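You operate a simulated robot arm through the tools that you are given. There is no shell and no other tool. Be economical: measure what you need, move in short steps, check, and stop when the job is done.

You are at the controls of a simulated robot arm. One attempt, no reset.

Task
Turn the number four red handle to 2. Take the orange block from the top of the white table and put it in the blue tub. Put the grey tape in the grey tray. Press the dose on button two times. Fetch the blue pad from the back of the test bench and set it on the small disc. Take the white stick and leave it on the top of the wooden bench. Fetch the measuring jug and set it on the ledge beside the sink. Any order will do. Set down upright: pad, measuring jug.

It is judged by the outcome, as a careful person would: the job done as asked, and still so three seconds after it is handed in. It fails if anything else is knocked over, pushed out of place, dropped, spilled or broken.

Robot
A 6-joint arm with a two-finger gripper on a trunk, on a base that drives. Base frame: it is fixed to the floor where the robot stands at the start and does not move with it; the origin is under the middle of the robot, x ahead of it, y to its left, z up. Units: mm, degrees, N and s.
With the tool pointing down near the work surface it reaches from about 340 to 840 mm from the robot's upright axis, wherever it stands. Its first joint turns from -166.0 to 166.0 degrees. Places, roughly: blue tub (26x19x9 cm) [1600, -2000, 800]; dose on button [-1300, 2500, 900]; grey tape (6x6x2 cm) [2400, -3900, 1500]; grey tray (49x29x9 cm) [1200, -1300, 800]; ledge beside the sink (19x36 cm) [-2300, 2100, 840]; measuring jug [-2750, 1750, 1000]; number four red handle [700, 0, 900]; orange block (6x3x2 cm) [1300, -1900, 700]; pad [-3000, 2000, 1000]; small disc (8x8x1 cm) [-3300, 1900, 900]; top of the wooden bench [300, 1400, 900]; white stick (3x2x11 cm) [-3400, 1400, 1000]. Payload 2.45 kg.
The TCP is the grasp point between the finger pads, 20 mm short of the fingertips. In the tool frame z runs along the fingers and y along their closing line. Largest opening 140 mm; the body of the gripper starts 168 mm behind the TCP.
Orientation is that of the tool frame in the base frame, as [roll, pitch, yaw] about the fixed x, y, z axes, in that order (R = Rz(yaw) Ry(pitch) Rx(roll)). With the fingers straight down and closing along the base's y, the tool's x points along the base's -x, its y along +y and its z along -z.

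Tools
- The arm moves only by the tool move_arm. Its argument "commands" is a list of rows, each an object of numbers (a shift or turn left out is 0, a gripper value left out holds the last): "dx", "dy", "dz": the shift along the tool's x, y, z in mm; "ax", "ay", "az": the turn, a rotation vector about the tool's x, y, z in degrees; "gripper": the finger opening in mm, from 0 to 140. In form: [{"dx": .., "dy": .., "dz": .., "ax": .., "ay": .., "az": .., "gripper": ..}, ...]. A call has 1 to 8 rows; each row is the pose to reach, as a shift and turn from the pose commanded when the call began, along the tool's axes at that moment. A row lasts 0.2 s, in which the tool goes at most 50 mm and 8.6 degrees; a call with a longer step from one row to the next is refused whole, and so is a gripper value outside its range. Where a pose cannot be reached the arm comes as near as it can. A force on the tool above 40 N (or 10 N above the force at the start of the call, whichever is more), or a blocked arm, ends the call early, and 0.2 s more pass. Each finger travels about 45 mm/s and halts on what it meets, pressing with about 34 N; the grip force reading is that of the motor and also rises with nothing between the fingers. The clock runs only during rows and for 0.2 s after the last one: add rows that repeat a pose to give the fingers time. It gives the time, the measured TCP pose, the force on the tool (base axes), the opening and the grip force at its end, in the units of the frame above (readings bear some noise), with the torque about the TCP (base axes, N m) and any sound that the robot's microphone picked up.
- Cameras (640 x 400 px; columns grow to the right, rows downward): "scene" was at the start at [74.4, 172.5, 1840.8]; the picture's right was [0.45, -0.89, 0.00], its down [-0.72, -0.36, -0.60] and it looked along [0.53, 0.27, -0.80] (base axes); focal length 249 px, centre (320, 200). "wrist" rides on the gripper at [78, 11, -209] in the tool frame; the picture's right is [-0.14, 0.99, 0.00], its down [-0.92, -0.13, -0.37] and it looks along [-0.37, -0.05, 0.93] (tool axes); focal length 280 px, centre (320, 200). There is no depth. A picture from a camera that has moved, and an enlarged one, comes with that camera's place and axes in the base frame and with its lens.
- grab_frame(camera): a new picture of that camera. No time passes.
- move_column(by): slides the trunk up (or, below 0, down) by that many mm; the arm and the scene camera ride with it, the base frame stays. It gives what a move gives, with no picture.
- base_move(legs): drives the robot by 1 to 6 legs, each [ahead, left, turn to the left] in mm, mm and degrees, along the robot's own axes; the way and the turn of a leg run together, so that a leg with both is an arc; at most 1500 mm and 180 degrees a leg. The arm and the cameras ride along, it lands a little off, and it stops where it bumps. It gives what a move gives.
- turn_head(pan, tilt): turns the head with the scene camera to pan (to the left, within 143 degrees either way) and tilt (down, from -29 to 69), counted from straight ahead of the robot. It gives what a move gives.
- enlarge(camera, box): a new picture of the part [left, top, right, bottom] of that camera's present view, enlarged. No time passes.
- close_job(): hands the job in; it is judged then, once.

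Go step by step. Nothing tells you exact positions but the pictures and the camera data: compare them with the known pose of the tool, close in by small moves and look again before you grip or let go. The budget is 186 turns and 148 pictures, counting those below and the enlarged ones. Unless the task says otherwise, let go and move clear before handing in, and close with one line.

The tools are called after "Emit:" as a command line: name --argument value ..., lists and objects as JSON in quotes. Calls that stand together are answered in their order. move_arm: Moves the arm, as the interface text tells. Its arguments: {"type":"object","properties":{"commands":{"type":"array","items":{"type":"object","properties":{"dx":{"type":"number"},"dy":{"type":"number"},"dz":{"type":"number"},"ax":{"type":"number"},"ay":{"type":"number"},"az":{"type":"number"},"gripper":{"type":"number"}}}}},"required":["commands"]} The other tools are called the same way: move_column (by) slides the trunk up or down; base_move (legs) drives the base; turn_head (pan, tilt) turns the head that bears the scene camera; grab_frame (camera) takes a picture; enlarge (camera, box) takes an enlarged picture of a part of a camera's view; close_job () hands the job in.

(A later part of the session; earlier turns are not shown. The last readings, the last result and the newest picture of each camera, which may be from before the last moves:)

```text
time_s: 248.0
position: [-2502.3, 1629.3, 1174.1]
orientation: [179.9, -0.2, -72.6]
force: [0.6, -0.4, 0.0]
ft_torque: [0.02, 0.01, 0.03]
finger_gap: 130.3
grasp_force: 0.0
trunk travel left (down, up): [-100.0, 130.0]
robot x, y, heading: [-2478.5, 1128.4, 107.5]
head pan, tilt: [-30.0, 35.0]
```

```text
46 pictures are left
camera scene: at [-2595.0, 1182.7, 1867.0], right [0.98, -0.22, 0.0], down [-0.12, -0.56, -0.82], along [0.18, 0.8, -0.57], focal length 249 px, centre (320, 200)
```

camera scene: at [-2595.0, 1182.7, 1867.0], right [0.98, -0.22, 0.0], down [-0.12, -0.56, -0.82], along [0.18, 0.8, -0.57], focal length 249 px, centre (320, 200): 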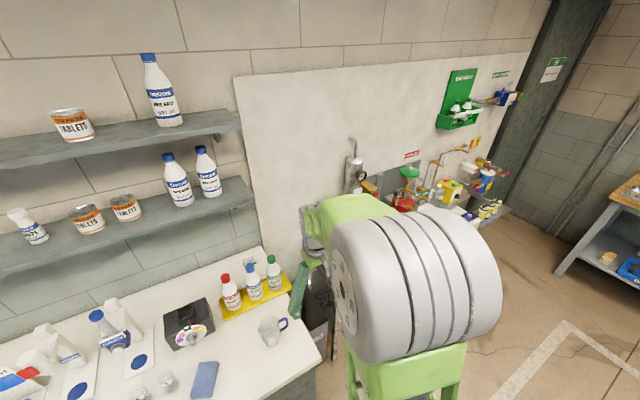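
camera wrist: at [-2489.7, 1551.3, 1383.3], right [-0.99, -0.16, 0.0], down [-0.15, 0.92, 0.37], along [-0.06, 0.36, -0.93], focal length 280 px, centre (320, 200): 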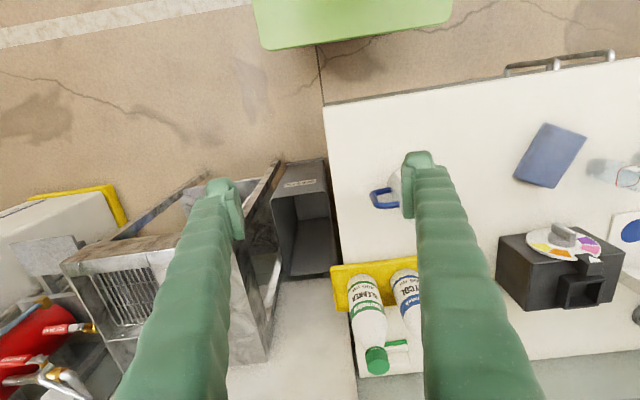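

Jug at about (-2661, 1665), 125 mm tall, handle pointing right. I'll turn the hand 90° so the fingers close front-to-back, away from the handle.

Emit:
move_arm --commands '[{"dx": -10, "dy": 18, "az": 8.3}, {"dx": -20, "dy": 35, "az": 16.6}, {"dx": -30, "dy": 53, "az": 25}, {"dx": -40, "dy": 70, "az": 33}, {"dx": -50, "dy": 88, "az": 41}, {"dx": -60, "dy": 106, "az": 49}, {"dx": -71, "dy": 123, "az": 57}, {"dx": -82, "dy": 141, "az": 65}]'

Emit:
move_arm --commands '[{"az": 8.3}, {"az": 16.6}, {"az": 25}, {"az": 25}]'

Emit:
grab_frame --camera "wrist"

```text
time_s: 249.8
position: [-2661.8, 1665.4, 1174.0]
orientation: [-179.9, -0.1, -137.8]
force: [1.0, 0.4, 1.4]
ft_torque: [-0.03, -0.03, 0.0]
finger_gap: 130.4
grasp_force: 0.0
trunk travel left (down, up): [-100.0, 130.0]
robot x, y, heading: [-2475.9, 1127.4, 107.5]
head pan, tilt: [-30.0, 35.0]
```

```text
time_s: 250.8
position: [-2662.9, 1665.7, 1174.3]
orientation: [-179.9, 0.0, -162.7]
force: [-0.2, 0.3, 0.0]
ft_torque: [0.0, 0.0, 0.0]
finger_gap: 129.9
grasp_force: 0.1
trunk travel left (down, up): [-100.0, 130.0]
robot x, y, heading: [-2476.9, 1128.3, 107.3]
head pan, tilt: [-30.0, 35.0]
```

```text
45 pictures are left
camera wrist: at [-2739.8, 1652.4, 1383.2], right [-0.16, 0.99, 0.0], down [0.92, 0.15, 0.37], along [0.36, 0.06, -0.93], focal length 280 px, centre (320, 200)
```

wrist: 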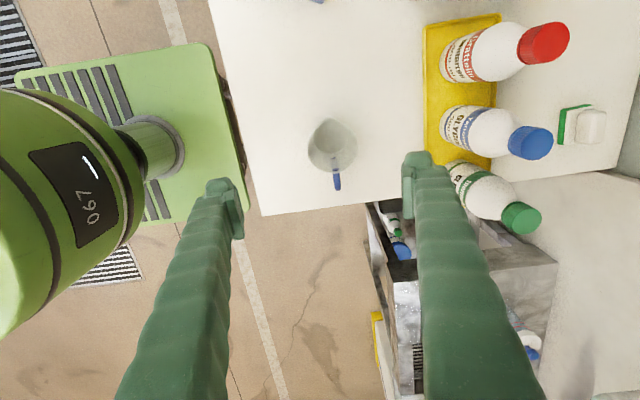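

Emit:
move_arm --commands '[{"dy": 7, "dz": 40}, {"dx": -2, "dy": 14, "dz": 80}, {"dx": -2, "dy": 14, "dz": 110}, {"dx": -2, "dy": 14, "dz": 110}]'

Emit:
grab_frame --camera "wrist"

```text
time_s: 251.8
position: [-2663.2, 1677.7, 1063.0]
orientation: [-179.8, 0.0, -162.6]
force: [0.0, 0.0, 0.6]
ft_torque: [-0.02, 0.01, -0.01]
finger_gap: 129.9
grasp_force: 0.0
trunk travel left (down, up): [-100.0, 130.0]
robot x, y, heading: [-2479.7, 1130.4, 107.4]
head pan, tilt: [-30.0, 35.0]
```

```text
44 pictures are left
camera wrist: at [-2741.5, 1665.9, 1272.7], right [-0.16, 0.99, 0.0], down [0.92, 0.15, 0.37], along [0.36, 0.06, -0.93], focal length 280 px, centre (320, 200)
```

wrist: 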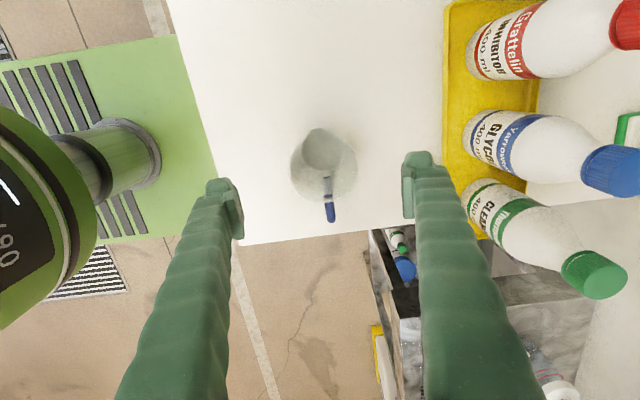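

Emit:
move_arm --commands '[{"dx": 6, "dy": 5, "dz": 30}, {"dx": 6, "dy": 5, "dz": 65}, {"dx": 6, "dy": 5, "dz": 100}, {"dx": 6, "dy": 5, "dz": 116}, {"dx": 6, "dy": 5, "dz": 116}]'

Emit:
grab_frame --camera "wrist"

```text
time_s: 253.0
position: [-2671.8, 1681.1, 948.0]
orientation: [-179.9, 0.0, -162.6]
force: [0.0, -0.7, 0.1]
ft_torque: [0.04, 0.0, 0.01]
finger_gap: 130.0
grasp_force: 0.1
trunk travel left (down, up): [-100.0, 130.0]
robot x, y, heading: [-2475.1, 1128.8, 107.6]
head pan, tilt: [-30.0, 35.0]
```

```text
43 pictures are left
camera wrist: at [-2749.4, 1668.4, 1157.1], right [-0.16, 0.99, 0.0], down [0.92, 0.15, 0.37], along [0.36, 0.06, -0.93], focal length 280 px, centre (320, 200)
```

wrist: 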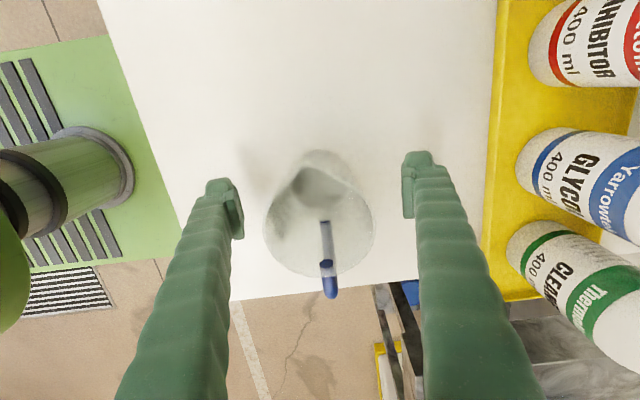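

Emit:
move_arm --commands '[{"gripper": 112}, {"gripper": 94}, {"gripper": 78}, {"gripper": 66}, {"gripper": 55}, {"gripper": 50}, {"gripper": 50}]'

Emit:
grab_frame --camera "wrist"

```text
time_s: 254.6
position: [-2671.0, 1680.7, 948.1]
orientation: [-179.8, -0.1, -162.6]
force: [-0.1, -1.1, 0.7]
ft_torque: [0.0, 0.01, -0.04]
finger_gap: 70.0
grasp_force: 33.9
trunk travel left (down, up): [-100.0, 130.0]
robot x, y, heading: [-2471.5, 1129.2, 107.4]
head pan, tilt: [-30.0, 35.0]
```

```text
42 pictures are left
camera wrist: at [-2749.4, 1668.5, 1157.4], right [-0.16, 0.99, 0.0], down [0.92, 0.15, 0.37], along [0.36, 0.06, -0.93], focal length 280 px, centre (320, 200)
```

wrist: 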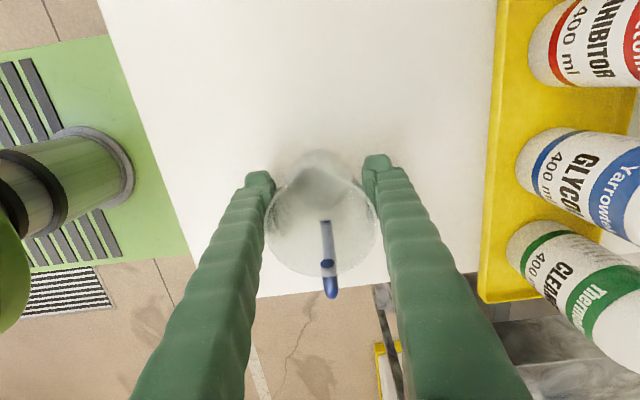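

Jug held. I lift it upright and look at the ledge by the sink.

Emit:
move_arm --commands '[{"dz": -20}, {"dz": -55}, {"dz": -95}, {"dz": -135}, {"dz": -175}, {"dz": -200}]'

Emit:
turn_head --pan -40 --tilt 45

Emit:
grab_frame --camera "scene"

Emit:
grab_frame --camera "wrist"

```text
time_s: 256.0
position: [-2671.2, 1680.9, 1148.1]
orientation: [-179.9, 0.0, -162.5]
force: [-0.1, 0.1, -1.2]
ft_torque: [0.0, 0.01, 0.03]
finger_gap: 70.2
grasp_force: 34.2
trunk travel left (down, up): [-100.0, 130.0]
robot x, y, heading: [-2476.2, 1131.3, 107.6]
head pan, tilt: [-30.0, 35.0]
```

```text
time_s: 256.7
position: [-2670.9, 1681.6, 1148.0]
orientation: [-179.9, 0.0, -162.6]
force: [0.7, 0.2, -0.3]
ft_torque: [0.02, 0.06, -0.02]
finger_gap: 70.0
grasp_force: 33.5
trunk travel left (down, up): [-100.0, 130.0]
robot x, y, heading: [-2479.7, 1132.9, 107.5]
head pan, tilt: [-40.0, 45.0]
```

```text
41 pictures are left
camera scene: at [-2582.9, 1171.8, 1852.2], right [0.92, -0.38, 0.0], down [-0.27, -0.65, -0.71], along [0.27, 0.65, -0.71], focal length 249 px, centre (320, 200)
```

scene: 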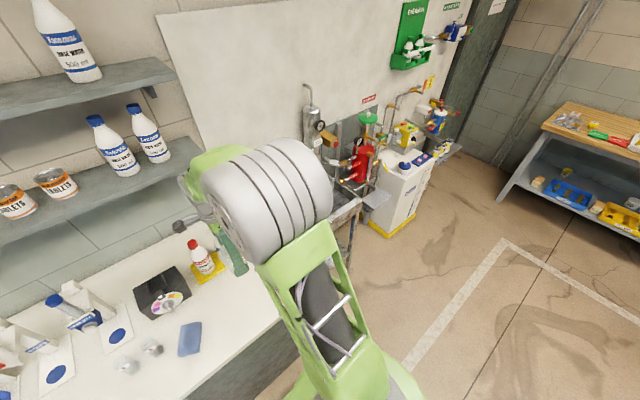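

```text
40 pictures are left
camera wrist: at [-2749.1, 1669.2, 1356.5], right [-0.16, 0.99, 0.0], down [0.92, 0.15, 0.37], along [0.36, 0.06, -0.93], focal length 280 px, centre (320, 200)
```

wrist: 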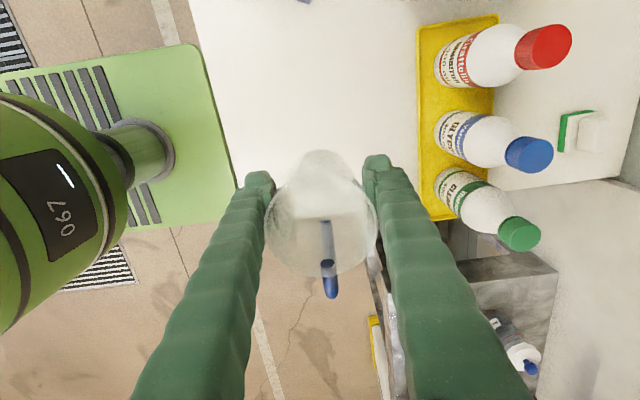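

Emit:
base_move --legs '[[-30, 0, 0], [0, 430, 0]]'

```text
time_s: 261.5
position: [-3071.3, 1524.5, 1147.8]
orientation: [-179.9, 0.0, -162.7]
force: [0.0, 0.5, -0.1]
ft_torque: [-0.01, -0.02, 0.0]
finger_gap: 69.9
grasp_force: 34.1
trunk travel left (down, up): [-100.0, 130.0]
robot x, y, heading: [-2879.5, 975.1, 107.3]
head pan, tilt: [-40.0, 45.0]
```

I strafed the wrong way (no contact, hand high above the bench); now I go right instead.

Emit:
base_move --legs '[[0, -860, 0]]'

Emit:
turn_head --pan 0 --tilt 45

Emit:
grab_frame --camera "scene"

Emit:
grab_frame --camera "wrist"

```text
time_s: 269.5
position: [-2248.9, 1785.1, 1147.2]
orientation: [-179.9, 0.0, -162.2]
force: [-0.1, 0.1, -1.2]
ft_torque: [-0.02, 0.0, 0.01]
finger_gap: 69.7
grasp_force: 34.0
trunk travel left (down, up): [-100.0, 130.0]
robot x, y, heading: [-2050.5, 1236.6, 107.7]
head pan, tilt: [-40.0, 45.0]
```

```text
time_s: 270.5
position: [-2248.3, 1784.1, 1146.9]
orientation: [-179.8, 0.0, -162.3]
force: [-0.1, 0.1, -1.5]
ft_torque: [0.0, 0.03, -0.01]
finger_gap: 70.1
grasp_force: 33.4
trunk travel left (down, up): [-100.0, 130.0]
robot x, y, heading: [-2052.0, 1232.8, 107.5]
head pan, tilt: [0.0, 45.0]
```

```text
39 pictures are left
camera scene: at [-2213.8, 1277.0, 1852.1], right [0.95, 0.3, 0.0], down [0.21, -0.67, -0.71], along [-0.21, 0.67, -0.71], focal length 249 px, centre (320, 200)
```

scene: 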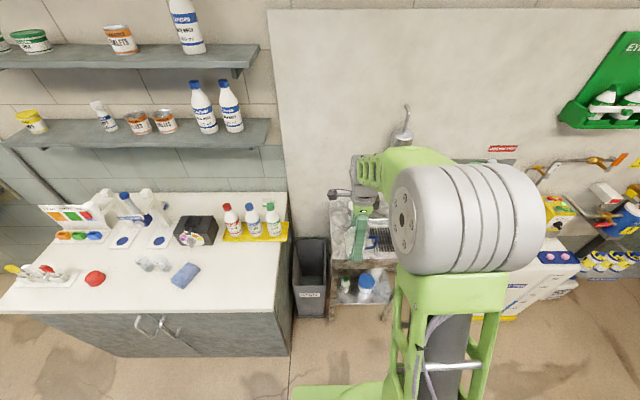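

```text
38 pictures are left
camera wrist: at [-2327.0, 1771.2, 1356.6], right [-0.17, 0.99, 0.0], down [0.92, 0.16, 0.37], along [0.36, 0.06, -0.93], focal length 280 px, centre (320, 200)
```

wrist: 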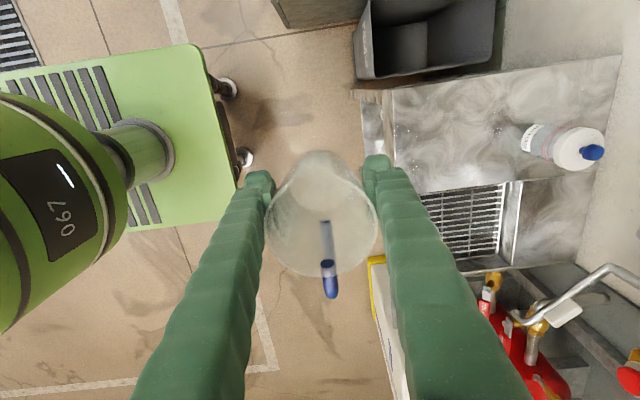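

The ledge left of the basin is clear at its front half; I choose about (-2293, 2015). I drive 70 mm ahead and bring the jug over it.

Emit:
base_move --legs '[[70, 0, 0]]'

Emit:
grab_frame --camera "wrist"

```text
time_s: 271.6
position: [-2270.9, 1852.1, 1147.1]
orientation: [-179.8, 0.1, -162.4]
force: [-1.0, 0.0, -2.1]
ft_torque: [-0.05, 0.0, 0.04]
finger_gap: 69.9
grasp_force: 34.1
trunk travel left (down, up): [-100.0, 130.0]
robot x, y, heading: [-2076.6, 1297.6, 107.6]
head pan, tilt: [0.0, 45.0]
```

```text
37 pictures are left
camera wrist: at [-2348.3, 1839.0, 1355.8], right [-0.17, 0.99, 0.0], down [0.92, 0.16, 0.37], along [0.36, 0.06, -0.93], focal length 280 px, centre (320, 200)
```

wrist: 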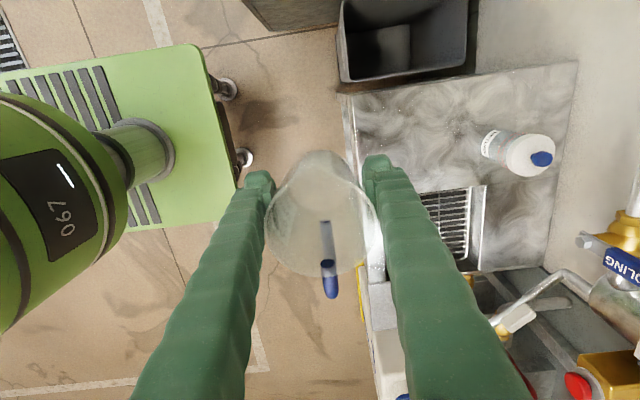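

Emit:
move_arm --commands '[{"dx": -7, "dy": 42}, {"dx": -15, "dy": 84}, {"dx": -22, "dy": 126}, {"dx": -30, "dy": 167}, {"dx": -30, "dy": 167, "dz": 40}, {"dx": -30, "dy": 167, "dz": 85}, {"dx": -30, "dy": 167, "dz": 125}, {"dx": -30, "dy": 167, "dz": 150}]'

Emit:
grab_frame --camera "wrist"

Emit:
enlarge --camera "scene" --box '[260, 150, 440, 320]'

```text
time_s: 273.4
position: [-2290.7, 2018.6, 997.0]
orientation: [-179.8, 0.1, -162.3]
force: [0.0, 0.3, -1.3]
ft_torque: [-0.05, 0.02, 0.01]
finger_gap: 70.1
grasp_force: 34.0
trunk travel left (down, up): [-100.0, 130.0]
robot x, y, heading: [-2075.0, 1298.2, 107.8]
head pan, tilt: [0.0, 45.0]
```

```text
36 pictures are left
camera wrist: at [-2369.2, 2005.5, 1205.5], right [-0.17, 0.99, 0.0], down [0.92, 0.16, 0.37], along [0.36, 0.06, -0.93], focal length 280 px, centre (320, 200)
```

wrist: 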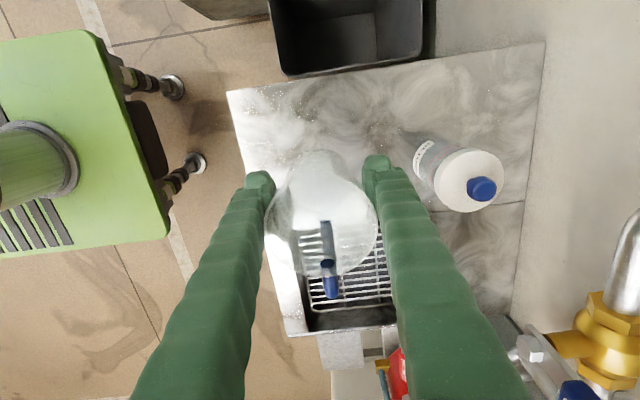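

```text
2.35 times, centred on (350, 235) of scene
camera zoom: at [-2235.1, 1343.7, 1852.1], right [0.95, 0.3, 0.0], down [0.21, -0.67, -0.71], along [-0.21, 0.67, -0.71], focal length 587 px, centre (249, 118)
```

zoom: 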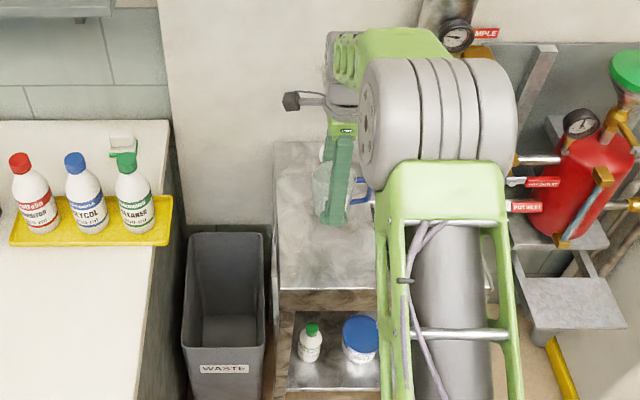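

Emit:
move_arm --commands '[{"dz": 30}, {"dz": 52}, {"dz": 60}, {"dz": 65}, {"dz": 70}, {"dz": 74}, {"dz": 78}]'

```text
time_s: 274.9
position: [-2292.0, 2018.1, 919.4]
orientation: [-180.0, -0.1, -162.4]
force: [0.3, 0.5, -1.3]
ft_torque: [0.0, 0.03, -0.02]
finger_gap: 70.1
grasp_force: 33.6
trunk travel left (down, up): [-100.0, 130.0]
robot x, y, heading: [-2073.2, 1300.2, 107.5]
head pan, tilt: [0.0, 45.0]
```

Emit:
move_arm --commands '[{"dz": 4}, {"dz": 8}, {"dz": 12}, {"dz": 16}, {"dz": 20}, {"dz": 24}]'

Emit:
grab_frame --camera "wrist"

```text
time_s: 276.4
position: [-2291.5, 2017.6, 894.7]
orientation: [-179.9, 0.0, -162.5]
force: [0.5, 0.5, -1.4]
ft_torque: [-0.02, 0.04, 0.02]
finger_gap: 69.9
grasp_force: 33.9
trunk travel left (down, up): [-100.0, 130.0]
robot x, y, heading: [-2070.8, 1299.7, 107.6]
head pan, tilt: [0.0, 45.0]
```

```text
34 pictures are left
camera wrist: at [-2369.7, 2005.3, 1103.9], right [-0.17, 0.99, 0.0], down [0.92, 0.16, 0.37], along [0.36, 0.06, -0.93], focal length 280 px, centre (320, 200)
```

wrist: 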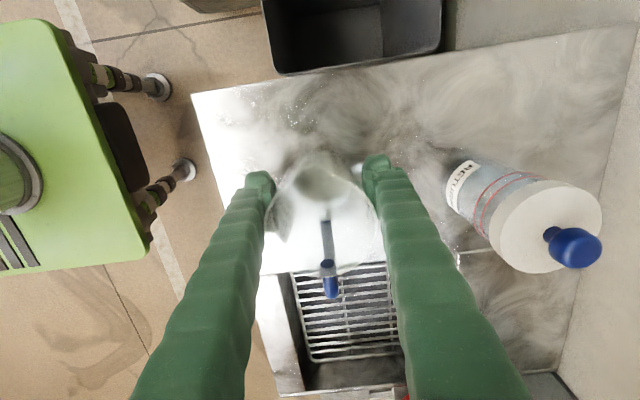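

Emit:
move_arm --commands '[{"dz": 3}, {"dz": 6}, {"dz": 9}, {"dz": 12}, {"dz": 15}, {"dz": 18}]'

```text
time_s: 277.8
position: [-2291.8, 2018.6, 880.1]
orientation: [179.8, 0.0, -162.4]
force: [-2.1, 2.6, 32.7]
ft_torque: [0.02, -0.19, 0.01]
finger_gap: 69.6
grasp_force: 33.8
trunk travel left (down, up): [-100.0, 130.0]
robot x, y, heading: [-2071.6, 1295.6, 107.6]
head pan, tilt: [0.0, 45.0]
```

Contact with the ledge. I ease off 2 mm and release.

Emit:
move_arm --commands '[{"dz": -3}, {"dz": -3, "gripper": 76}, {"dz": -3, "gripper": 86}, {"dz": -3, "gripper": 96}, {"dz": -3, "gripper": 100}, {"dz": -3, "gripper": 100}]'

Emit:
grab_frame --camera "wrist"

```text
time_s: 279.1
position: [-2292.3, 2018.4, 878.8]
orientation: [-179.8, 0.0, -162.4]
force: [0.3, -0.3, -0.4]
ft_torque: [0.01, -0.01, 0.02]
finger_gap: 100.2
grasp_force: 0.0
trunk travel left (down, up): [-100.0, 130.0]
robot x, y, heading: [-2073.3, 1299.1, 107.6]
head pan, tilt: [0.0, 45.0]
```

```text
33 pictures are left
camera wrist: at [-2369.7, 2004.9, 1088.6], right [-0.17, 0.99, 0.0], down [0.92, 0.16, 0.37], along [0.36, 0.06, -0.93], focal length 280 px, centre (320, 200)
```

wrist: 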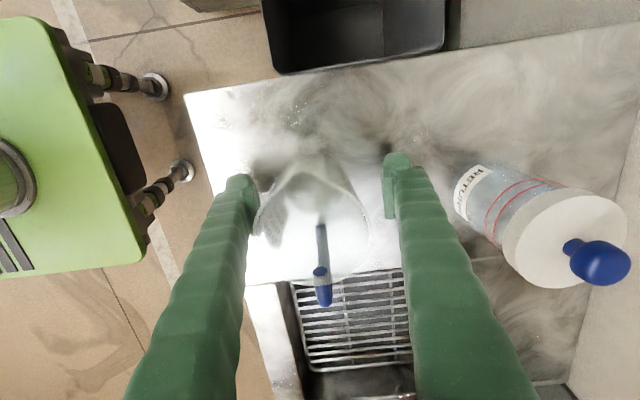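

Emit:
move_arm --commands '[{"dz": -25}, {"dz": -60}, {"dz": -105}, {"dz": -150}, {"dz": -195}, {"dz": -240}, {"dz": -270}]'

Emit:
grab_frame --camera "wrist"

```text
time_s: 280.8
position: [-2292.6, 2017.8, 1151.7]
orientation: [-179.9, 0.0, -162.4]
force: [0.4, 0.0, 0.5]
ft_torque: [-0.02, 0.03, -0.02]
finger_gap: 100.1
grasp_force: 0.2
trunk travel left (down, up): [-100.0, 130.0]
robot x, y, heading: [-2070.5, 1300.2, 107.7]
head pan, tilt: [0.0, 45.0]
```

```text
32 pictures are left
camera wrist: at [-2370.2, 2005.3, 1360.1], right [-0.17, 0.99, 0.0], down [0.92, 0.16, 0.37], along [0.36, 0.06, -0.93], focal length 280 px, centre (320, 200)
```

wrist: 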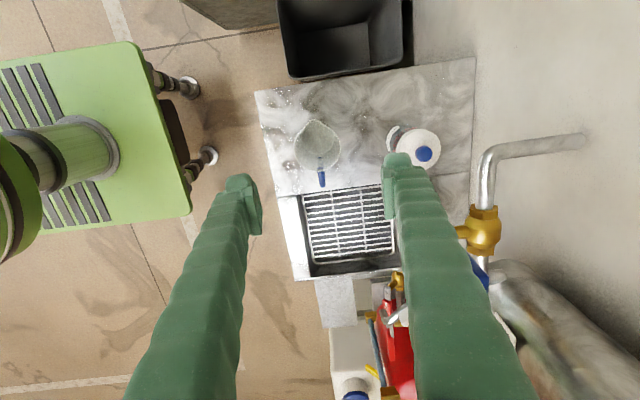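

The jug stands upright on the ledge. I retract, turn the hand back, and drive to the white stick.

Emit:
move_arm --commands '[{"dy": -45, "dz": -10}, {"dy": -90, "dz": -20}, {"dy": -135, "dz": -30}, {"dy": -180, "dz": -30, "az": -8.3}, {"dy": -210, "dz": -30, "az": -16.6}, {"dy": -240, "dz": -30, "az": -25}, {"dy": -270, "dz": -30, "az": -33}, {"dy": -270, "dz": -30, "az": -41}]'

Emit:
move_arm --commands '[{"az": -8.3}, {"az": -16.6}, {"az": -25}, {"az": -33}, {"az": -41}, {"az": -49}, {"az": -49}]'

Emit:
base_move --legs '[[-150, 0, 0], [0, 1267, 0], [60, 0, 0]]'

Emit:
turn_head --pan 10 --tilt 50

Emit:
grab_frame --camera "scene"

Emit:
grab_frame --camera "wrist"

```text
time_s: 282.6
position: [-2209.5, 1762.5, 1179.7]
orientation: [-179.9, -0.1, -121.3]
force: [0.0, 0.1, 0.0]
ft_torque: [0.0, -0.02, 0.03]
finger_gap: 100.0
grasp_force: 0.0
trunk travel left (down, up): [-100.0, 130.0]
robot x, y, heading: [-2073.0, 1298.0, 107.7]
head pan, tilt: [0.0, 45.0]
```

```text
time_s: 284.1
position: [-2210.1, 1761.3, 1181.5]
orientation: [-180.0, 0.0, -72.3]
force: [0.5, -1.0, 0.2]
ft_torque: [0.01, -0.02, 0.05]
finger_gap: 100.1
grasp_force: 0.1
trunk travel left (down, up): [-100.0, 130.0]
robot x, y, heading: [-2071.9, 1300.1, 107.6]
head pan, tilt: [0.0, 45.0]
```

```text
time_s: 297.0
position: [-3379.1, 1301.0, 1179.4]
orientation: [180.0, -0.2, -73.2]
force: [0.3, 0.3, -0.1]
ft_torque: [-0.07, 0.01, 0.01]
finger_gap: 99.9
grasp_force: 0.1
trunk travel left (down, up): [-100.0, 130.0]
robot x, y, heading: [-3246.5, 838.7, 107.0]
head pan, tilt: [0.0, 45.0]
```

```text
time_s: 297.7
position: [-3378.8, 1300.5, 1179.7]
orientation: [180.0, -0.2, -73.1]
force: [0.0, 0.5, -0.1]
ft_torque: [0.02, -0.03, 0.01]
finger_gap: 100.0
grasp_force: 0.1
trunk travel left (down, up): [-100.0, 130.0]
robot x, y, heading: [-3248.0, 838.5, 106.8]
head pan, tilt: [10.0, 50.0]
```

```text
31 pictures are left
camera scene: at [-3420.1, 874.2, 1845.2], right [0.89, 0.45, 0.0], down [0.35, -0.68, -0.64], along [-0.29, 0.57, -0.77], focal length 249 px, centre (320, 200)
```

scene: 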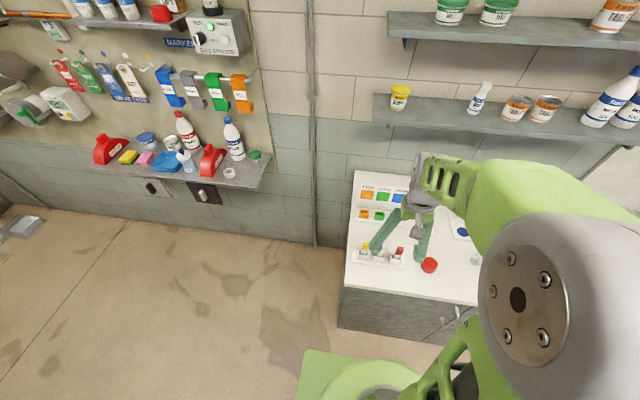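

```text
30 pictures are left
camera wrist: at [-3366.8, 1223.7, 1389.8], right [-0.99, -0.16, 0.0], down [-0.15, 0.92, 0.37], along [-0.06, 0.36, -0.93], focal length 280 px, centre (320, 200)
```

wrist: 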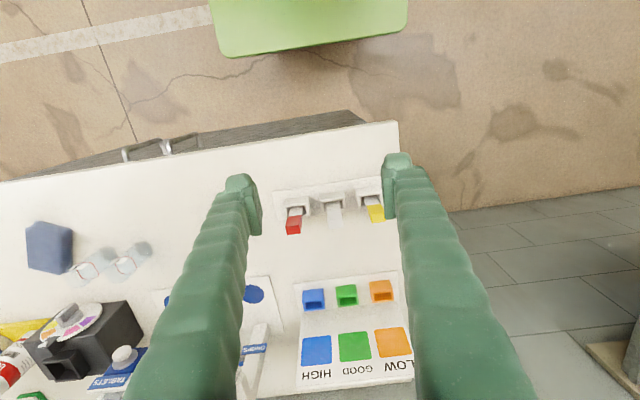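

Emit:
enlarge --camera "wrist" --box '[260, 160, 400, 260]'

Emit:
enlarge --camera "scene" --box '[340, 220, 440, 290]'

```text
4.00 times, centred on (330, 210) of wrist
camera zoom: at [-3366.8, 1223.7, 1389.8], right [-0.99, -0.16, 0.0], down [-0.15, 0.92, 0.37], along [-0.06, 0.36, -0.93], focal length 1122 px, centre (280, 160)
```

zoom: 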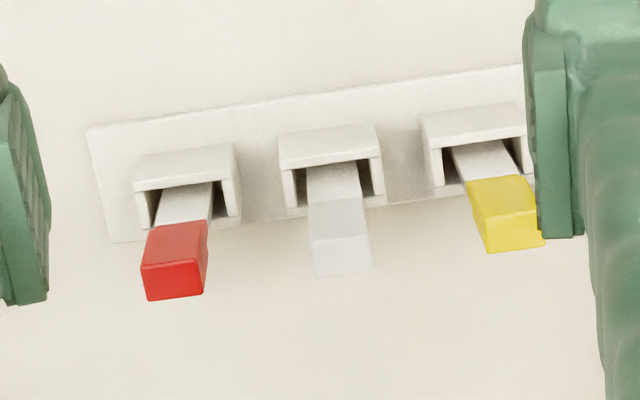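

```text
5.71 times, centred on (390, 255) of scene
camera zoom: at [-3420.1, 874.2, 1845.2], right [0.89, 0.45, 0.0], down [0.35, -0.68, -0.64], along [-0.29, 0.57, -0.77], focal length 1425 px, centre (-80, -114)
```

zoom: 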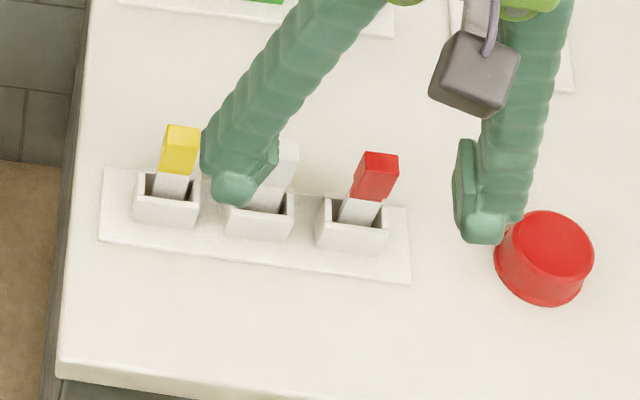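

The white stick stands in the middle cup, head at about (-3418, 1405, 1000). I move above it with a narrow opening.

Emit:
move_arm --commands '[{"dx": -37, "dy": 2, "gripper": 80}, {"dx": -74, "dy": 4, "gripper": 60}, {"dx": -111, "dy": 7, "gripper": 54}, {"dx": -111, "dy": 7, "dz": 40}, {"dx": -111, "dy": 7, "dz": 80}, {"dx": -111, "dy": 7, "dz": 105}, {"dx": -111, "dy": 7, "dz": 105}]'

Emit:
grab_frame --camera "wrist"

```text
time_s: 299.3
position: [-3418.1, 1404.7, 1075.7]
orientation: [180.0, -0.2, -73.1]
force: [0.0, 0.2, 0.3]
ft_torque: [0.01, 0.01, -0.03]
finger_gap: 54.2
grasp_force: 0.1
trunk travel left (down, up): [-100.0, 130.0]
robot x, y, heading: [-3244.8, 839.3, 107.0]
head pan, tilt: [10.0, 50.0]
```

```text
27 pictures are left
camera wrist: at [-3406.4, 1327.3, 1284.3], right [-0.99, -0.16, 0.0], down [-0.15, 0.92, 0.37], along [-0.06, 0.36, -0.93], focal length 280 px, centre (320, 200)
```

wrist: 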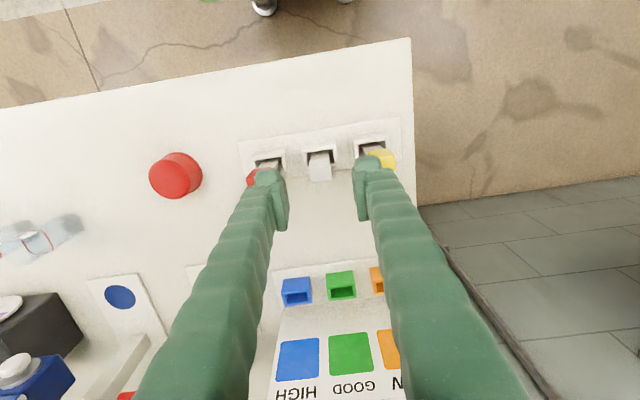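

Emit:
move_arm --commands '[{"dx": -4, "dz": 25}, {"dx": -4, "dz": 50}, {"dx": -4, "dz": 50}]'

Emit:
enlarge --camera "wrist" --box '[220, 110, 420, 240]'

```text
time_s: 300.1
position: [-3419.3, 1407.9, 1024.6]
orientation: [-179.9, 0.0, -73.1]
force: [-0.1, -0.3, 0.3]
ft_torque: [0.0, 0.02, -0.01]
finger_gap: 54.0
grasp_force: 0.0
trunk travel left (down, up): [-100.0, 130.0]
robot x, y, heading: [-3249.5, 838.2, 107.2]
head pan, tilt: [10.0, 50.0]
```

```text
3.08 times, centred on (320, 175) of wrist
camera zoom: at [-3407.2, 1330.8, 1234.2], right [-0.99, -0.16, 0.0], down [-0.15, 0.92, 0.37], along [-0.06, 0.36, -0.93], focal length 863 px, centre (320, 277)
```

zoom: 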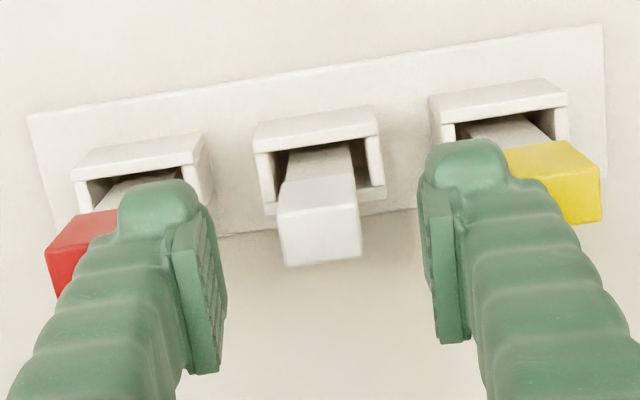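

Emit:
move_arm --commands '[{"dz": 10, "dy": -1}, {"dz": 20, "dy": -1}, {"dz": 29, "dy": -1}, {"dz": 29, "dy": -1}]'

Emit:
enlarge --camera "wrist" --box '[220, 110, 420, 240]'

```text
time_s: 301.1
position: [-3417.8, 1409.0, 996.6]
orientation: [-180.0, -0.1, -73.1]
force: [0.2, -0.3, -0.2]
ft_torque: [0.0, -0.03, -0.01]
finger_gap: 54.0
grasp_force: 0.1
trunk travel left (down, up): [-100.0, 130.0]
robot x, y, heading: [-3245.3, 837.5, 107.0]
head pan, tilt: [10.0, 50.0]
```

```text
3.08 times, centred on (320, 175) of wrist
camera zoom: at [-3405.7, 1331.2, 1205.2], right [-0.99, -0.16, 0.0], down [-0.15, 0.92, 0.37], along [-0.06, 0.36, -0.93], focal length 863 px, centre (320, 277)
```

zoom: 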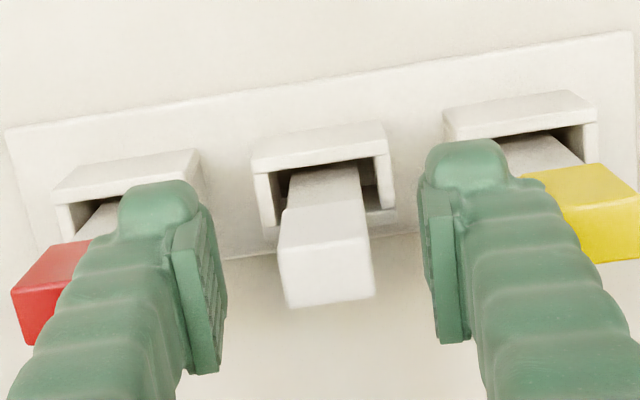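

Emit:
move_arm --commands '[{"dy": 1, "dz": 3, "gripper": 42}, {"dy": 1, "dz": 3, "gripper": 28}, {"dy": 1, "dz": 3, "gripper": 16}, {"dy": 1, "dz": 3, "gripper": 12}, {"dy": 1, "dz": 3, "gripper": 12}]'

Emit:
move_arm --commands '[{"dz": -15}, {"dz": -35}, {"dz": -70}, {"dz": -110}, {"dz": -150}, {"dz": -185}]'

Emit:
grab_frame --camera "wrist"

```text
time_s: 302.3
position: [-3420.2, 1408.2, 992.4]
orientation: [-180.0, -0.1, -73.1]
force: [-0.3, -0.5, 0.8]
ft_torque: [-0.01, 0.02, 0.02]
finger_gap: 19.3
grasp_force: 34.2
trunk travel left (down, up): [-100.0, 130.0]
robot x, y, heading: [-3250.6, 837.0, 107.0]
head pan, tilt: [10.0, 50.0]
```

```text
time_s: 303.7
position: [-3419.0, 1409.8, 1177.6]
orientation: [-180.0, -0.1, -73.1]
force: [0.6, 0.4, 0.7]
ft_torque: [0.01, -0.02, 0.01]
finger_gap: 19.2
grasp_force: 33.8
trunk travel left (down, up): [-100.0, 130.0]
robot x, y, heading: [-3244.3, 836.7, 106.9]
head pan, tilt: [10.0, 50.0]
```

```text
24 pictures are left
camera wrist: at [-3406.5, 1331.9, 1388.1], right [-0.99, -0.16, 0.0], down [-0.15, 0.92, 0.37], along [-0.06, 0.36, -0.93], focal length 280 px, centre (320, 200)
```

wrist: 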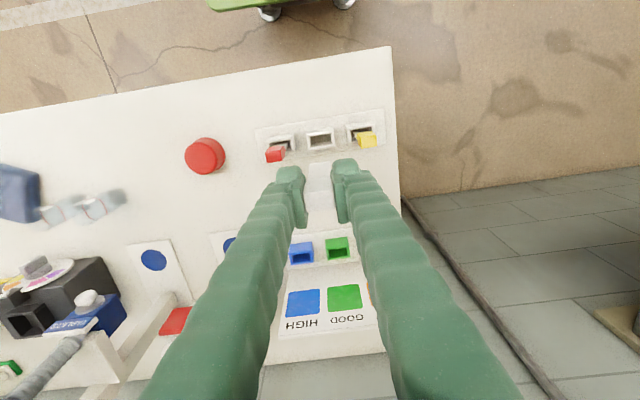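

White stick lifted clear. I retract and drive around to the wooden bench.

Emit:
move_arm --commands '[{"dx": 40}, {"dx": 80}, {"dx": 120}, {"dx": 160}]'

Emit:
base_move --legs '[[-60, 0, 0], [0, -1450, 0], [0, -700, 0], [-620, -500, 0], [0, 0, -90]]'

Emit:
turn_head --pan 0 --tilt 45

Emit:
grab_frame --camera "scene"

Emit:
grab_frame --camera "wrist"

```text
time_s: 304.7
position: [-3370.8, 1254.5, 1179.2]
orientation: [-180.0, -0.1, -73.2]
force: [0.3, -0.6, 0.3]
ft_torque: [0.04, 0.01, 0.03]
finger_gap: 18.7
grasp_force: 34.2
trunk travel left (down, up): [-100.0, 130.0]
robot x, y, heading: [-3247.5, 838.4, 106.7]
head pan, tilt: [10.0, 50.0]
```

```text
time_s: 332.6
position: [-98.4, 1135.6, 1180.0]
orientation: [180.0, -0.2, -161.9]
force: [0.1, -0.2, -0.3]
ft_torque: [0.02, 0.04, 0.03]
finger_gap: 19.0
grasp_force: 33.8
trunk travel left (down, up): [-100.0, 130.0]
robot x, y, heading: [-515.3, 1000.9, 18.4]
head pan, tilt: [10.0, 50.0]
```

```text
time_s: 333.4
position: [-97.8, 1134.7, 1178.8]
orientation: [-180.0, -0.1, -161.7]
force: [-1.0, -0.5, -0.5]
ft_torque: [0.02, -0.01, 0.01]
finger_gap: 18.8
grasp_force: 34.0
trunk travel left (down, up): [-100.0, 130.0]
robot x, y, heading: [-512.7, 998.9, 18.1]
head pan, tilt: [0.0, 45.0]
```

```text
23 pictures are left
camera scene: at [-472.5, 1161.9, 1852.1], right [0.31, -0.95, 0.0], down [-0.67, -0.22, -0.71], along [0.67, 0.22, -0.71], focal length 249 px, centre (320, 200)
```

scene: 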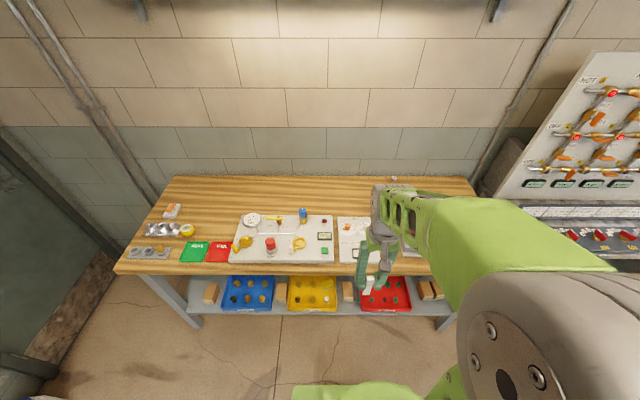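

```text
22 pictures are left
camera wrist: at [-174.9, 1120.6, 1388.2], right [-0.18, 0.98, 0.0], down [0.92, 0.17, 0.37], along [0.36, 0.07, -0.93], focal length 280 px, centre (320, 200)
```

wrist: 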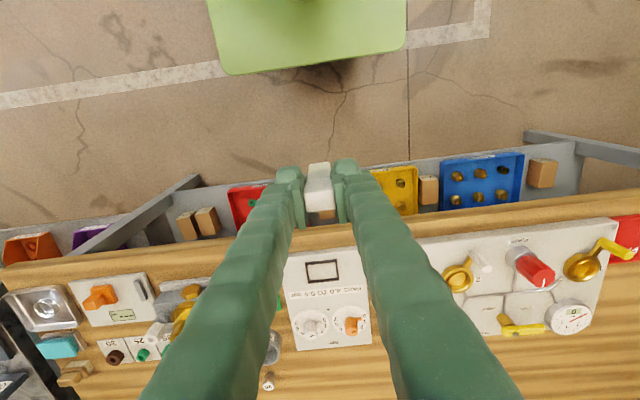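

The bench's rear strip behind the boards is bare wood; I'll lay the stick there. I move closer and left, then turn the hand so it can lean sideways over the free strip.

Emit:
base_move --legs '[[0, 250, 0], [255, 0, 0]]'

Emit:
move_arm --commands '[{"az": -8.3, "dx": -20}, {"az": -16.6, "dx": -40}, {"az": -25, "dx": -60}, {"az": -33, "dx": -80}, {"az": -41, "dx": -110}, {"az": -49, "dx": -140}, {"az": -57, "dx": -170}, {"az": -65, "dx": -200}]'

Emit:
move_arm --commands '[{"az": -8.3}, {"az": -16.6}, {"az": -25}, {"az": -25}]'

Emit:
grab_frame --camera "scene"

Emit:
grab_frame --camera "wrist"

```text
time_s: 337.6
position: [66.9, 1454.3, 1178.7]
orientation: [-180.0, -0.2, -161.6]
force: [0.4, -0.2, 0.1]
ft_torque: [-0.03, 0.05, 0.01]
finger_gap: 19.0
grasp_force: 33.7
trunk travel left (down, up): [-100.0, 130.0]
robot x, y, heading: [-351.2, 1318.5, 18.4]
head pan, tilt: [0.0, 45.0]
```

```text
time_s: 339.4
position: [256.9, 1515.2, 1176.1]
orientation: [179.8, -0.1, -96.6]
force: [0.0, -0.4, -0.1]
ft_torque: [0.01, 0.04, 0.03]
finger_gap: 18.8
grasp_force: 33.9
trunk travel left (down, up): [-100.0, 130.0]
robot x, y, heading: [-350.4, 1317.4, 18.2]
head pan, tilt: [0.0, 45.0]
```

```text
time_s: 340.4
position: [255.2, 1515.5, 1177.4]
orientation: [179.8, 0.0, -71.6]
force: [0.3, 0.7, -0.2]
ft_torque: [-0.02, 0.02, -0.01]
finger_gap: 18.7
grasp_force: 33.7
trunk travel left (down, up): [-100.0, 130.0]
robot x, y, heading: [-348.3, 1319.1, 18.4]
head pan, tilt: [0.0, 45.0]
```

```text
21 pictures are left
camera scene: at [-308.9, 1479.5, 1852.1], right [0.31, -0.95, 0.0], down [-0.67, -0.22, -0.71], along [0.67, 0.22, -0.71], focal length 249 px, centre (320, 200)
```

scene: 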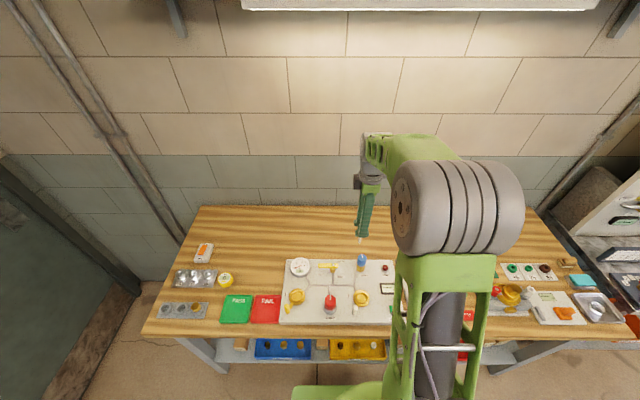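

```text
20 pictures are left
camera wrist: at [270.9, 1437.9, 1387.3], right [-0.98, -0.18, 0.0], down [-0.17, 0.91, 0.37], along [-0.07, 0.36, -0.93], focal length 280 px, centre (320, 200)
```

wrist: 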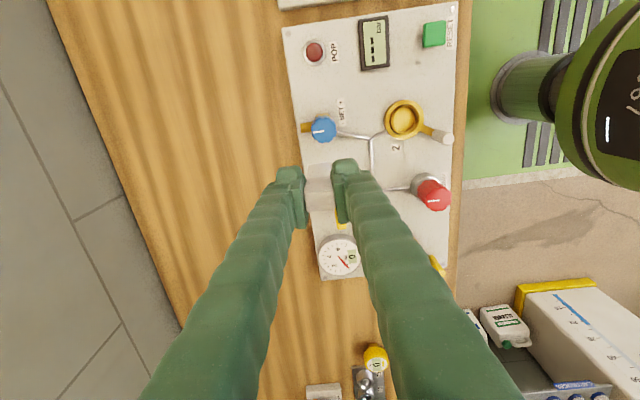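

Emit:
move_arm --commands '[{"ay": -7.5, "dy": -18}, {"ay": -15, "dy": -35}, {"ay": -22.5, "dy": -53}, {"ay": -30, "dy": -70}, {"ay": -37.5, "dy": -88}, {"ay": -45, "dy": -105}, {"ay": -52.5, "dy": -123}, {"ay": -60, "dy": -135}]'

Emit:
grab_frame --camera "wrist"

Emit:
grab_frame --camera "scene"

```text
time_s: 342.2
position: [384.9, 1557.2, 1177.2]
orientation: [179.7, 60.2, -72.0]
force: [1.0, 0.4, -0.8]
ft_torque: [0.03, 0.01, 0.01]
finger_gap: 18.9
grasp_force: 34.1
trunk travel left (down, up): [-100.0, 130.0]
robot x, y, heading: [-349.7, 1318.9, 18.2]
head pan, tilt: [0.0, 45.0]
```

```text
19 pictures are left
camera wrist: at [443.5, 1345.0, 1213.8], right [-0.96, -0.25, 0.12], down [0.08, 0.17, 0.98], along [-0.26, 0.95, -0.15], focal length 280 px, centre (320, 200)
```

wrist: 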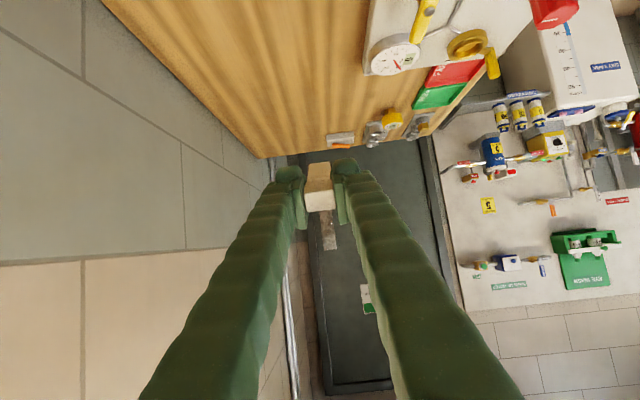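

```text
18 pictures are left
camera scene: at [-307.9, 1479.1, 1852.1], right [0.31, -0.95, 0.0], down [-0.67, -0.22, -0.71], along [0.67, 0.22, -0.71], focal length 249 px, centre (320, 200)
```

scene: 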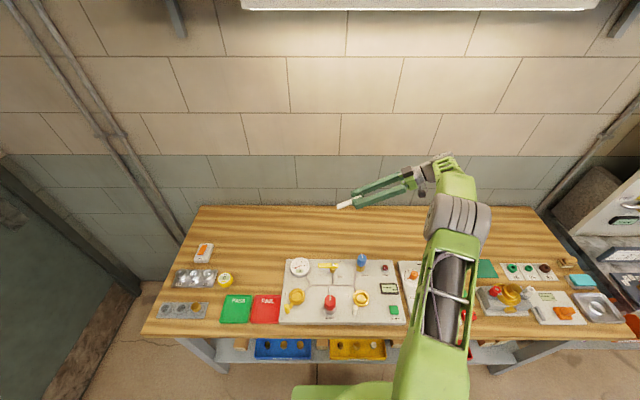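

Emit:
move_arm --commands '[{"dx": 37, "dz": 21}, {"dx": 74, "dz": 43}, {"dx": 111, "dz": 64}, {"dx": 148, "dz": 86}, {"dx": 180, "dz": 104}, {"dx": 193, "dz": 111}]'

Emit:
grab_frame --camera "scene"

Emit:
enlarge --camera "scene" --box '[300, 180, 500, 300]'

```text
time_s: 343.6
position: [384.6, 1556.4, 956.2]
orientation: [179.7, 59.9, -71.8]
force: [-0.2, 0.0, -0.2]
ft_torque: [0.03, 0.0, 0.06]
finger_gap: 18.7
grasp_force: 34.1
trunk travel left (down, up): [-100.0, 130.0]
robot x, y, heading: [-349.8, 1317.9, 18.4]
head pan, tilt: [0.0, 45.0]
```

```text
17 pictures are left
camera scene: at [-308.6, 1479.5, 1852.1], right [0.31, -0.95, 0.0], down [-0.67, -0.22, -0.71], along [0.67, 0.22, -0.71], focal length 249 px, centre (320, 200)
```

scene: 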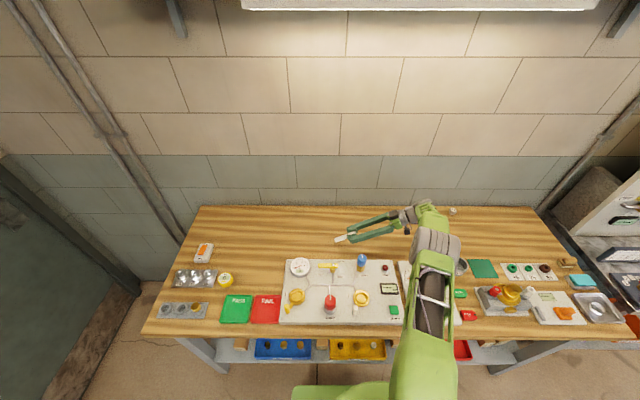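

```text
3.20 times, centred on (400, 240) of scene
camera zoom: at [-308.6, 1479.5, 1852.1], right [0.31, -0.95, 0.0], down [-0.67, -0.22, -0.71], along [0.67, 0.22, -0.71], focal length 798 px, centre (64, 72)
```

zoom: 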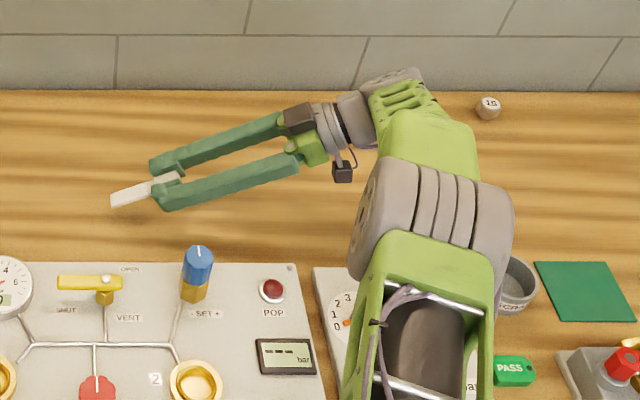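

Emit:
move_arm --commands '[{"dx": 8.7, "dz": 5}, {"dx": 17.3, "dz": 10}, {"dx": 22, "dz": 12.5}, {"dx": 26, "dz": 15}, {"dx": 29.4, "dz": 17}, {"dx": 33, "dz": 19}]'

```text
time_s: 345.0
position: [383.8, 1556.5, 919.3]
orientation: [179.9, 60.1, -71.9]
force: [2.7, -7.0, 16.2]
ft_torque: [0.86, 0.26, 0.0]
finger_gap: 19.8
grasp_force: 34.2
trunk travel left (down, up): [-100.0, 130.0]
robot x, y, heading: [-350.4, 1315.4, 18.0]
head pan, tilt: [0.0, 45.0]
```

The stick tip touches the wood. I tilt slightly further around the tip, then open.

Emit:
move_arm --commands '[{"dx": 4, "dz": 0, "ay": -3}, {"dx": 9, "dz": 0, "ay": -6}, {"dx": 9, "dz": 0, "ay": -6, "gripper": 26}, {"dx": 9, "dz": 0, "ay": -6, "gripper": 36}, {"dx": 9, "dz": 0, "ay": -6, "gripper": 50}, {"dx": 9, "dz": 0, "ay": -6, "gripper": 60}, {"dx": 9, "dz": 0, "ay": -6, "gripper": 60}]'

Emit:
enlarge --camera "scene" --box '[300, 180, 500, 300]'

Emit:
grab_frame --camera "wrist"

```text
time_s: 346.6
position: [385.8, 1554.0, 910.6]
orientation: [179.5, 66.0, -72.1]
force: [-0.1, -0.7, 0.0]
ft_torque: [0.03, 0.06, -0.02]
finger_gap: 60.1
grasp_force: 0.2
trunk travel left (down, up): [-100.0, 130.0]
robot x, y, heading: [-345.8, 1320.5, 18.4]
head pan, tilt: [0.0, 45.0]
```

```text
3.20 times, centred on (400, 240) of scene
camera zoom: at [-308.9, 1479.5, 1852.1], right [0.31, -0.95, 0.0], down [-0.67, -0.22, -0.71], along [0.67, 0.22, -0.71], focal length 798 px, centre (64, 72)
```

zoom: 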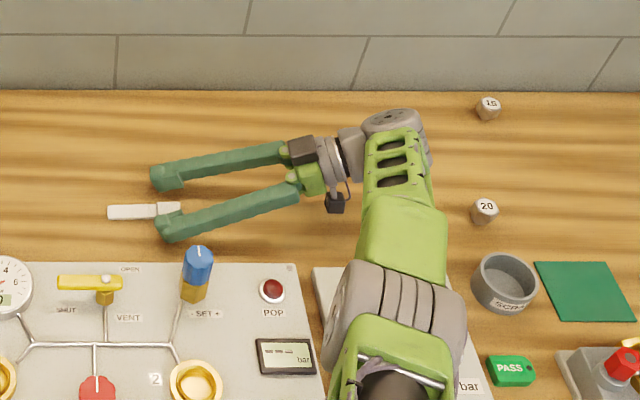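

```text
14 pictures are left
camera wrist: at [444.5, 1338.4, 922.8], right [-0.96, -0.26, 0.13], down [0.11, 0.08, 0.99], along [-0.27, 0.96, -0.04], focal length 280 px, centre (320, 200)
```

wrist: 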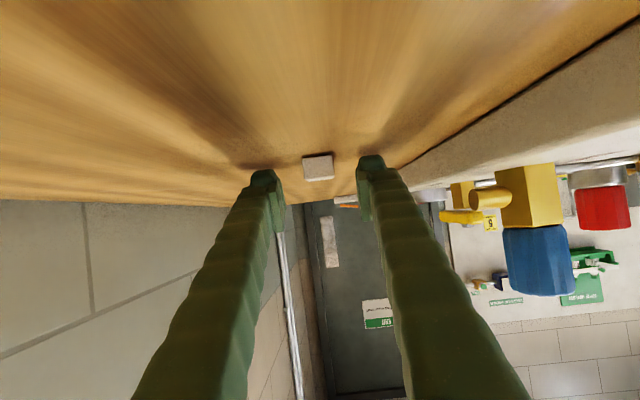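

The stick lies flat on the wood. I lift straight up, then stow the arm.

Emit:
move_arm --commands '[{"dx": -20, "dz": -9}, {"dx": -60, "dz": -27}, {"dx": -100, "dz": -45}, {"dx": -140, "dz": -63}, {"dx": -180, "dz": -80}, {"dx": -220, "dz": -98}]'

Emit:
grab_frame --camera "scene"

```text
time_s: 348.0
position: [384.8, 1552.5, 1152.4]
orientation: [179.6, 66.0, -72.1]
force: [-0.5, 0.5, 0.0]
ft_torque: [0.03, 0.0, -0.03]
finger_gap: 59.9
grasp_force: 0.1
trunk travel left (down, up): [-100.0, 130.0]
robot x, y, heading: [-350.5, 1317.9, 18.3]
head pan, tilt: [0.0, 45.0]
```

```text
13 pictures are left
camera scene: at [-309.6, 1479.5, 1852.2], right [0.31, -0.95, 0.0], down [-0.67, -0.22, -0.71], along [0.67, 0.22, -0.71], focal length 249 px, centre (320, 200)
```

scene: 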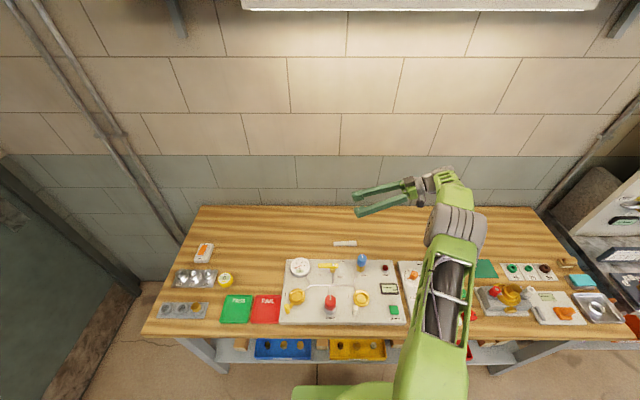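

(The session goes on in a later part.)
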